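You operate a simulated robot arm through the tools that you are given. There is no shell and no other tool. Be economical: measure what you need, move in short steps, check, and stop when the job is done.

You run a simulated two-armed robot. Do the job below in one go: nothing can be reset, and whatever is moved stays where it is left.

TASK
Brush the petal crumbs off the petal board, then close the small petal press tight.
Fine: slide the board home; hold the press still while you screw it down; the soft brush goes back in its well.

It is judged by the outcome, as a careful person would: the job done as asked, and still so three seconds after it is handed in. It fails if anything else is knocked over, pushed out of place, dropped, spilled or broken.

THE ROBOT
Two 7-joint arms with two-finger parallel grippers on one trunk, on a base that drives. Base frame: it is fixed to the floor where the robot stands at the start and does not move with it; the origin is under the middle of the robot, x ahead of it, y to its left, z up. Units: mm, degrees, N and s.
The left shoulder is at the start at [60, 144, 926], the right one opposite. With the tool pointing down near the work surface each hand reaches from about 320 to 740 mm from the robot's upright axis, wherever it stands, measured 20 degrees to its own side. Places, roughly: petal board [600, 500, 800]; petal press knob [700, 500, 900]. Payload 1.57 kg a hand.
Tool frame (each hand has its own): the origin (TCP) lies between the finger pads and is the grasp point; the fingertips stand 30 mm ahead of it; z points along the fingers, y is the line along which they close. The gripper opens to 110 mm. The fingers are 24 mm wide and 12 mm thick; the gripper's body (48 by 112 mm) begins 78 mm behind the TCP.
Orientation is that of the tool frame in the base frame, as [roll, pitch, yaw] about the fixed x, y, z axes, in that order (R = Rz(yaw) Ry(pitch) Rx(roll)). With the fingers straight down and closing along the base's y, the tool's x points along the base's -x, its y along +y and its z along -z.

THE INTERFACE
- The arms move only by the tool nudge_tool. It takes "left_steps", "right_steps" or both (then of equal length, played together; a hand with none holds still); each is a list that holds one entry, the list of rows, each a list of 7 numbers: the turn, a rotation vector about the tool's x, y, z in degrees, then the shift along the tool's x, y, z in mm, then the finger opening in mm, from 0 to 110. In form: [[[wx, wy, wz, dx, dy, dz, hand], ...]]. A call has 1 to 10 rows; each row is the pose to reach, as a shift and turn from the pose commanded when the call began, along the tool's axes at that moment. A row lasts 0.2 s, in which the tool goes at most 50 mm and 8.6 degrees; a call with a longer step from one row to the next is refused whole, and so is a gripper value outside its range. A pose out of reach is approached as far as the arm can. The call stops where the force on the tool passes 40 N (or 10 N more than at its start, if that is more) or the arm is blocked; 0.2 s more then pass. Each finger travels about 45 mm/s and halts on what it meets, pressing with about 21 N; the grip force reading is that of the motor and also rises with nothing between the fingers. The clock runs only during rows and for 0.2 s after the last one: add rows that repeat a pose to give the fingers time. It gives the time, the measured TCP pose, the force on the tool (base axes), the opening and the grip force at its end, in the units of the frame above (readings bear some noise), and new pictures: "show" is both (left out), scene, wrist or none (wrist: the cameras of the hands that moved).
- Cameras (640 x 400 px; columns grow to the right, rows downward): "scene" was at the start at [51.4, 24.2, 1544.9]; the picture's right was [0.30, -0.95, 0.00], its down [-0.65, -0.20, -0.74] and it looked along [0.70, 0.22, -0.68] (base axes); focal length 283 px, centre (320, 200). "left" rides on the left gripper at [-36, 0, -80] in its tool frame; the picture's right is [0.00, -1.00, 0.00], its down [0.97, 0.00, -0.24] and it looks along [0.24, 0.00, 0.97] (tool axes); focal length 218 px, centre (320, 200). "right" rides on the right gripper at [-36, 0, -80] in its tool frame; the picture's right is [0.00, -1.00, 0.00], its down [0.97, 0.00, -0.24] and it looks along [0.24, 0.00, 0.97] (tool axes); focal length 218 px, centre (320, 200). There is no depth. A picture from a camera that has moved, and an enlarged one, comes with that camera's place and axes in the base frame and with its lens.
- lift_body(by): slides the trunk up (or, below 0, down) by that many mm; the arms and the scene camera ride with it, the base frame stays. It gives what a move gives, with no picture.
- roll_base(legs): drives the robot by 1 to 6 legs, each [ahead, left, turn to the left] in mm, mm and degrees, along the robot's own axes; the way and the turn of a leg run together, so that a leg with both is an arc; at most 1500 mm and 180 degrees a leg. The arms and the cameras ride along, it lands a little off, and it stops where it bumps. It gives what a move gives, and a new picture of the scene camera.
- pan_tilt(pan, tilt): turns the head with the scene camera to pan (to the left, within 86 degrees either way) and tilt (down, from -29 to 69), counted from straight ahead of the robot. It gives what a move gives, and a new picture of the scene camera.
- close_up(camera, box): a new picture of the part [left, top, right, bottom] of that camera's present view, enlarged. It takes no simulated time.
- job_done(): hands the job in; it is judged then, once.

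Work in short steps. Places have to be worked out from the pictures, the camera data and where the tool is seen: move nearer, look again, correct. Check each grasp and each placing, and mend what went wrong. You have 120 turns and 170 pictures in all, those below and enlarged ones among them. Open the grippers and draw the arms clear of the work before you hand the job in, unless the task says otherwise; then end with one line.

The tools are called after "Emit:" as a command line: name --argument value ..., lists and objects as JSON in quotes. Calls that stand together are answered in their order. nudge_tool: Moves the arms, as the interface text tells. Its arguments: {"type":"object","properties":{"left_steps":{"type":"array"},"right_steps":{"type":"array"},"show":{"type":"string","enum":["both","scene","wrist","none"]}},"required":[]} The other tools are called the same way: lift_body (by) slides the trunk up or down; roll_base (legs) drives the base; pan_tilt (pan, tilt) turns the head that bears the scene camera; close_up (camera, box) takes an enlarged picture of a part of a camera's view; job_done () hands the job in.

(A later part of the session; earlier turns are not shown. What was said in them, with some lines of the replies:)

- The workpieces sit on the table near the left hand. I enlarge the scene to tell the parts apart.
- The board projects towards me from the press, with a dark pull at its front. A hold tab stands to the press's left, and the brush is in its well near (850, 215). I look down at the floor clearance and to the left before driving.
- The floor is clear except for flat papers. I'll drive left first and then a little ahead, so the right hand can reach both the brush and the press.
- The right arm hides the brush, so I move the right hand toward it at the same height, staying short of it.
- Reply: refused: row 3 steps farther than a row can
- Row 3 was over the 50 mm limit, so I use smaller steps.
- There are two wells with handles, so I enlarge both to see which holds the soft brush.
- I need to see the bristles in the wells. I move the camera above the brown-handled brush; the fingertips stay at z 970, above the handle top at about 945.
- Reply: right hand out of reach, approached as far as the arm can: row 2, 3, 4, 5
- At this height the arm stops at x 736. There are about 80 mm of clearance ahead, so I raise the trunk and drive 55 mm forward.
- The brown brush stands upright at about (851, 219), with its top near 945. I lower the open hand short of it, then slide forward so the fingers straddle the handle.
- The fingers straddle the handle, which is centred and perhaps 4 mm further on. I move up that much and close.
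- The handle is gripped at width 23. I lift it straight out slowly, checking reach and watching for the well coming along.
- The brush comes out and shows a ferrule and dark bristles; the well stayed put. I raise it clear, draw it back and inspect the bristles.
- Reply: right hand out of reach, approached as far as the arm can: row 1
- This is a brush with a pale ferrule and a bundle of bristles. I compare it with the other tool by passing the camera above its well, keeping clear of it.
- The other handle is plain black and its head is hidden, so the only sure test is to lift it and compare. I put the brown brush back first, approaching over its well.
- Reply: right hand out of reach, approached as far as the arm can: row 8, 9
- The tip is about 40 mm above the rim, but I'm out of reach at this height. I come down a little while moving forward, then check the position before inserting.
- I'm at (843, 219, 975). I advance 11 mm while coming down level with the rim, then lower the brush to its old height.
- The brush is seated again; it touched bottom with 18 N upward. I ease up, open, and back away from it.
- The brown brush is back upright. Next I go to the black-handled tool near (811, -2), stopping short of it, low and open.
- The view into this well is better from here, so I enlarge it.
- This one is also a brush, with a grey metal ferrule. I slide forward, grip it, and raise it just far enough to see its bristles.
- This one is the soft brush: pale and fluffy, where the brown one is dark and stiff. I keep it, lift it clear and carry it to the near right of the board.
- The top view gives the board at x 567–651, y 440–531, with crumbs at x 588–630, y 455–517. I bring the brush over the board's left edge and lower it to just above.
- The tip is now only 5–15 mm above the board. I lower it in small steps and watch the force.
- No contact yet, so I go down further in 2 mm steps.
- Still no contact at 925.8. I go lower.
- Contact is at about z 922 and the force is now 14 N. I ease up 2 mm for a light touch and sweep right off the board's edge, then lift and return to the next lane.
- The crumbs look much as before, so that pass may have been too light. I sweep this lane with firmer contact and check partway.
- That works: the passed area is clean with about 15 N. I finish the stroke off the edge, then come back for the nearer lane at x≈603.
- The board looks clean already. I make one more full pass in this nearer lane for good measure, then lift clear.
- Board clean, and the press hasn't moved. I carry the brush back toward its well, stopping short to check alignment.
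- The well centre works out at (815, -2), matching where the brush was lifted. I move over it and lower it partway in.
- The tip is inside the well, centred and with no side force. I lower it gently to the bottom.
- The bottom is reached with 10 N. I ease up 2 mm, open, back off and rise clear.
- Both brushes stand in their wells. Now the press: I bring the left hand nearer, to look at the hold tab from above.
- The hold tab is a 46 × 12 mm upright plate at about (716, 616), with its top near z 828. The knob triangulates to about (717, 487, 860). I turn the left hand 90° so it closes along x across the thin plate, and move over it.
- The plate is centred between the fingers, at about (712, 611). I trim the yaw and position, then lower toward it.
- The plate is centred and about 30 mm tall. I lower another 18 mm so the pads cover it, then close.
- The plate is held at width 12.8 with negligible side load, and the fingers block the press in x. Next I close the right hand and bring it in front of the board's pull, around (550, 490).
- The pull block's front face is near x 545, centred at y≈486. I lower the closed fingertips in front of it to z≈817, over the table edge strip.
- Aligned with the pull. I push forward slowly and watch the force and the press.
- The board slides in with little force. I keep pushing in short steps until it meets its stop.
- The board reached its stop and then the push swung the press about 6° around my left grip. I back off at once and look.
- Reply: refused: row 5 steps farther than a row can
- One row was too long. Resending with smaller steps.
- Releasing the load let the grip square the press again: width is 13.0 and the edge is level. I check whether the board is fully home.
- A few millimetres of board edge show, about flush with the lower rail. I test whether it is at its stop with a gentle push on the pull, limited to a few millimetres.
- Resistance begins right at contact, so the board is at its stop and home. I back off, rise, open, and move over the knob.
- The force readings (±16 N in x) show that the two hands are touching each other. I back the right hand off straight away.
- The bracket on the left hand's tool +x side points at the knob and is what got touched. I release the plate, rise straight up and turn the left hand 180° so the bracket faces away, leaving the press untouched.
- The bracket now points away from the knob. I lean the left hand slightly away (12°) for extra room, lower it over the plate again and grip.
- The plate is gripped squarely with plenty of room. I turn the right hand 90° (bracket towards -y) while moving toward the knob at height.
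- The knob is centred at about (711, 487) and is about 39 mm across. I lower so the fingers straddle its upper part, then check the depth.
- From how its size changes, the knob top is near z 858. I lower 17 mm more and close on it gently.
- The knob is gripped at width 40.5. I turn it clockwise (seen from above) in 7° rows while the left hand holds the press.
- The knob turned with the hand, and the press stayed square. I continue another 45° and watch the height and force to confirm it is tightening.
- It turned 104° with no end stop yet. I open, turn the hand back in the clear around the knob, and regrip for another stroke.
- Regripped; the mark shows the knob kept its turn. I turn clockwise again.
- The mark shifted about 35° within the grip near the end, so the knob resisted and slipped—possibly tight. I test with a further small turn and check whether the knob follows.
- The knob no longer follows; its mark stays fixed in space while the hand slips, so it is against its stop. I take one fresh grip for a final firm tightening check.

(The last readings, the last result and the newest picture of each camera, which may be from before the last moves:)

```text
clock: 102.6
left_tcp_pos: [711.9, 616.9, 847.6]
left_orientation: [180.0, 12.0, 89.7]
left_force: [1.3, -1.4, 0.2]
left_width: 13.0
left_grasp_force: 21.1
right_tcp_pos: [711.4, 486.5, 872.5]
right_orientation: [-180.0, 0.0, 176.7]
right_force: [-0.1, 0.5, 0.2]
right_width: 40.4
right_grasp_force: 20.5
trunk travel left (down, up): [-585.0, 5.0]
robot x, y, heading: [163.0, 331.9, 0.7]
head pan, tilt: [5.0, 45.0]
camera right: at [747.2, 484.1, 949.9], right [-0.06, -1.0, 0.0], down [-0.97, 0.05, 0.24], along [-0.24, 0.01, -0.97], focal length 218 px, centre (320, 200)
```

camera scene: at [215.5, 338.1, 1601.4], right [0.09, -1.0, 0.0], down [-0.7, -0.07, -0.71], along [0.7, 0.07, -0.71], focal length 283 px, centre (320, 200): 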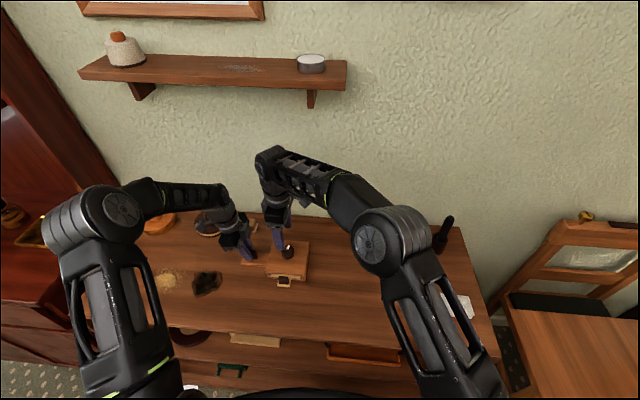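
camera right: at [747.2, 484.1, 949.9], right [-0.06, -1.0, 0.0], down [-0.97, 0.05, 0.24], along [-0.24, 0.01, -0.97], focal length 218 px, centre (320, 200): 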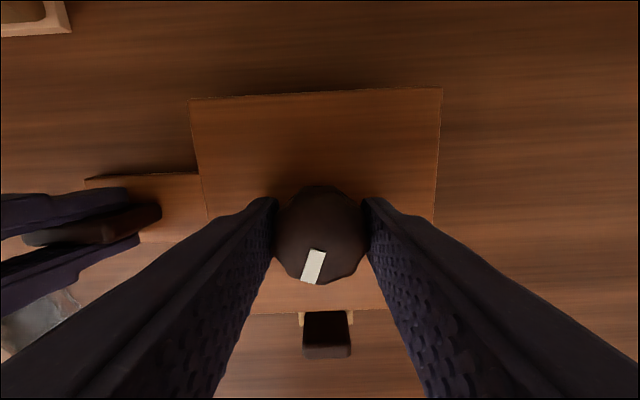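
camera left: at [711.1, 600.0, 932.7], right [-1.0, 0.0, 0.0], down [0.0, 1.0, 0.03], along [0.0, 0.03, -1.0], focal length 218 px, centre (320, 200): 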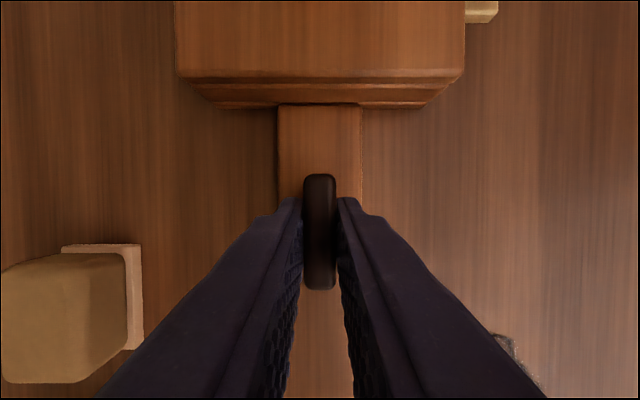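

The mark stayed fixed in space while the hand turned 25°, so the press is screwed tight. I open the right hand and lift it straight up and away while the left still holds.

Emit:
nudge_tool --right_steps '[[[0, 0, 0, 0, 0, 0, 50], [0, 0, 0, 0, 0, 0, 70], [0, 0, 0, 0, 0, 0, 70], [0, 0, 0, 0, 0, -40, 70], [0, 0, 0, 0, 0, -85, 70], [0, 0, 0, 0, 0, -115, 70], [0, 0, 0, 25, -40, -120, 70], [0, 0, 0, 50, -80, -120, 70], [0, 0, 0, 75, -120, -120, 70], [0, 0, 0, 100, -160, -120, 70]]]' --show "none"

Emit:
nudge_tool --left_steps '[[[0, 0, 0, 0, 0, 0, 25], [0, 0, 0, 0, 0, 0, 45], [0, 0, 0, 0, 0, 0, 60], [0, 0, 0, 0, 0, 0, 60], [0, 0, 0, 0, 0, -40, 60], [0, 0, 0, 0, 0, -85, 60], [0, 0, 0, 0, 0, -130, 60], [0, 0, 0, 0, -45, -140, 60], [0, 0, 0, 0, -90, -140, 60], [0, 0, 0, 10, -130, -140, 60]]]' --show "both"

Emit:
close_up --camera "scene" --box '[200, 200, 344, 290]'

```text
clock: 104.8
left_tcp_pos: [711.1, 615.9, 846.9]
left_orientation: [-179.9, 12.0, 89.7]
left_force: [-2.3, 0.4, 0.3]
left_width: 12.8
left_grasp_force: 20.9
right_tcp_pos: [601.6, 329.7, 991.9]
right_orientation: [179.9, 0.0, 176.9]
right_force: [-0.9, -0.2, 0.2]
right_width: 69.9
right_grasp_force: 0.1
trunk travel left (down, up): [-585.0, 5.0]
robot x, y, heading: [163.1, 332.2, 0.3]
head pan, tilt: [5.0, 45.0]
```

```text
clock: 107.0
left_tcp_pos: [581.3, 657.4, 982.7]
left_orientation: [179.9, 12.0, 89.8]
left_force: [-0.1, 0.6, 0.4]
left_width: 59.8
left_grasp_force: 0.0
right_tcp_pos: [602.7, 330.8, 992.4]
right_orientation: [180.0, 0.2, 176.9]
right_force: [-0.6, 0.6, -1.0]
right_width: 69.9
right_grasp_force: 0.1
trunk travel left (down, up): [-585.0, 5.0]
robot x, y, heading: [163.6, 329.5, 0.6]
head pan, tilt: [5.0, 45.0]
camera scene: at [214.2, 338.0, 1601.4], right [0.09, -1.0, 0.0], down [-0.7, -0.07, -0.71], along [0.7, 0.07, -0.71], focal length 283 px, centre (320, 200)
camera left: at [580.4, 640.7, 1068.7], right [-1.0, 0.0, 0.0], down [0.0, 1.0, 0.03], along [0.0, 0.03, -1.0], focal length 218 px, centre (320, 200)
```

scene: 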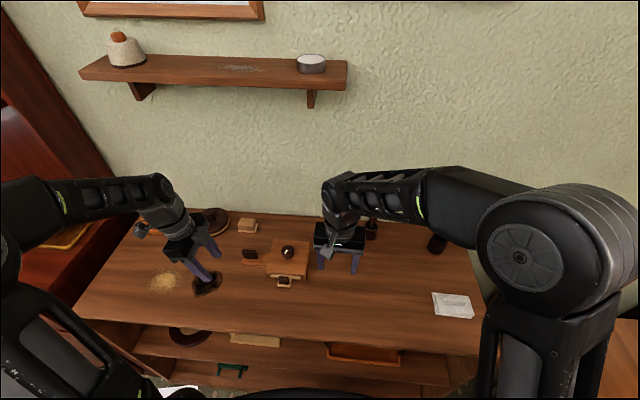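
left: 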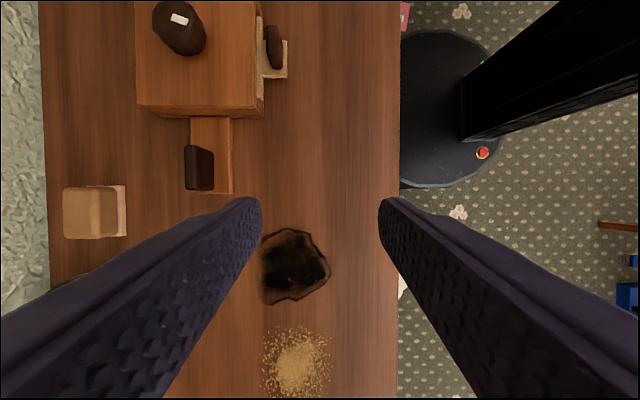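

```text
4.44 times, centred on (272, 245) of scene
camera zoom: at [214.2, 338.0, 1601.4], right [0.09, -1.0, 0.0], down [-0.7, -0.07, -0.71], along [0.7, 0.07, -0.71], focal length 1256 px, centre (533, 0)
```

zoom: 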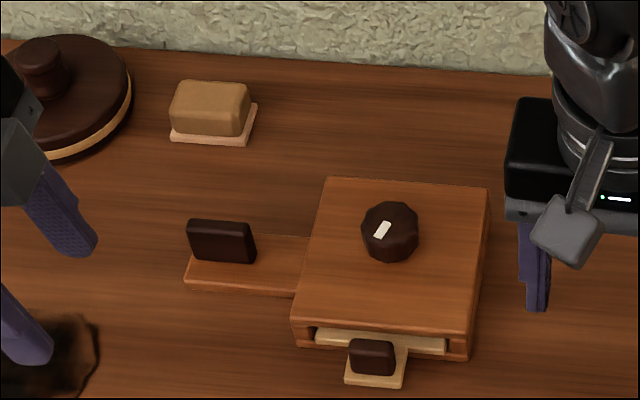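

The press is square and the board is in, with nothing else disturbed. I draw both arms back clear and check the brush wells one last time.

Emit:
nudge_tool --left_steps '[[[0, 0, 0, 10, -35, -10, 60], [0, 0, 0, 20, -70, -20, 60], [0, 0, 0, 30, -100, -30, 60], [0, 0, 0, 40, -130, -30, 60]]]' --right_steps '[[[0, 0, 0, 40, -10, -10, 80], [0, 0, 0, 80, -20, -20, 90], [0, 0, 0, 120, -30, -20, 100], [0, 0, 0, 155, -30, -20, 100]]]' --show "scene"

Emit:
close_up --camera "scene" --box '[330, 180, 490, 280]'

```text
clock: 108.0
left_tcp_pos: [452.2, 701.7, 1002.1]
left_orientation: [179.9, 11.9, 89.7]
left_force: [-0.3, 0.3, -0.2]
left_width: 59.9
left_grasp_force: 0.0
right_tcp_pos: [444.0, 310.2, 1009.9]
right_orientation: [-179.9, 0.1, 176.8]
right_force: [-0.1, 0.8, 0.4]
right_width: 99.9
right_grasp_force: 0.0
trunk travel left (down, up): [-585.0, 5.0]
robot x, y, heading: [164.5, 331.7, 0.3]
head pan, tilt: [5.0, 45.0]
camera scene: at [214.5, 338.0, 1601.4], right [0.09, -1.0, 0.0], down [-0.7, -0.07, -0.71], along [0.7, 0.07, -0.71], focal length 283 px, centre (320, 200)
```

scene: 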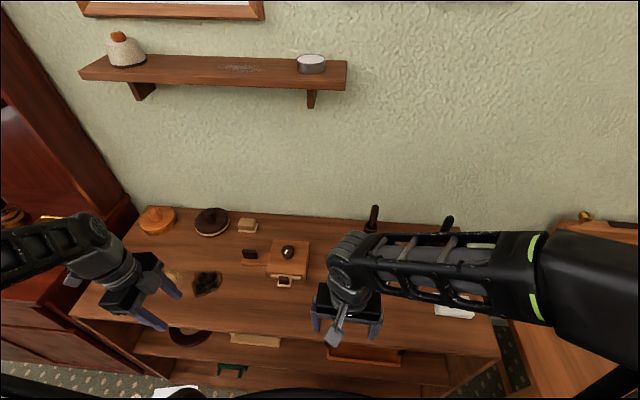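

```text
4.00 times, centred on (410, 230) of scene
camera zoom: at [214.5, 338.0, 1601.4], right [0.09, -1.0, 0.0], down [-0.7, -0.07, -0.71], along [0.7, 0.07, -0.71], focal length 1130 px, centre (-40, 80)
```

zoom: 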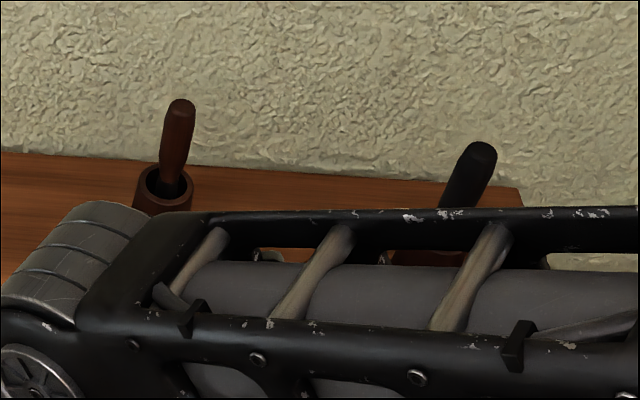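

Both brushes stand in their wells, the board is clean and in, the press is tight and square, and both arms are clear with grippers open. I hand the job in.

Emit:
job_done

```text
The job is handed in.
```

The crumbs are brushed off, the board is slid in to its stop with a few millimetres of its front edge still showing, the press is screwed tight (it swung about 6° once while I pushed the board in, then squared up again), and the soft brush is back in its well.
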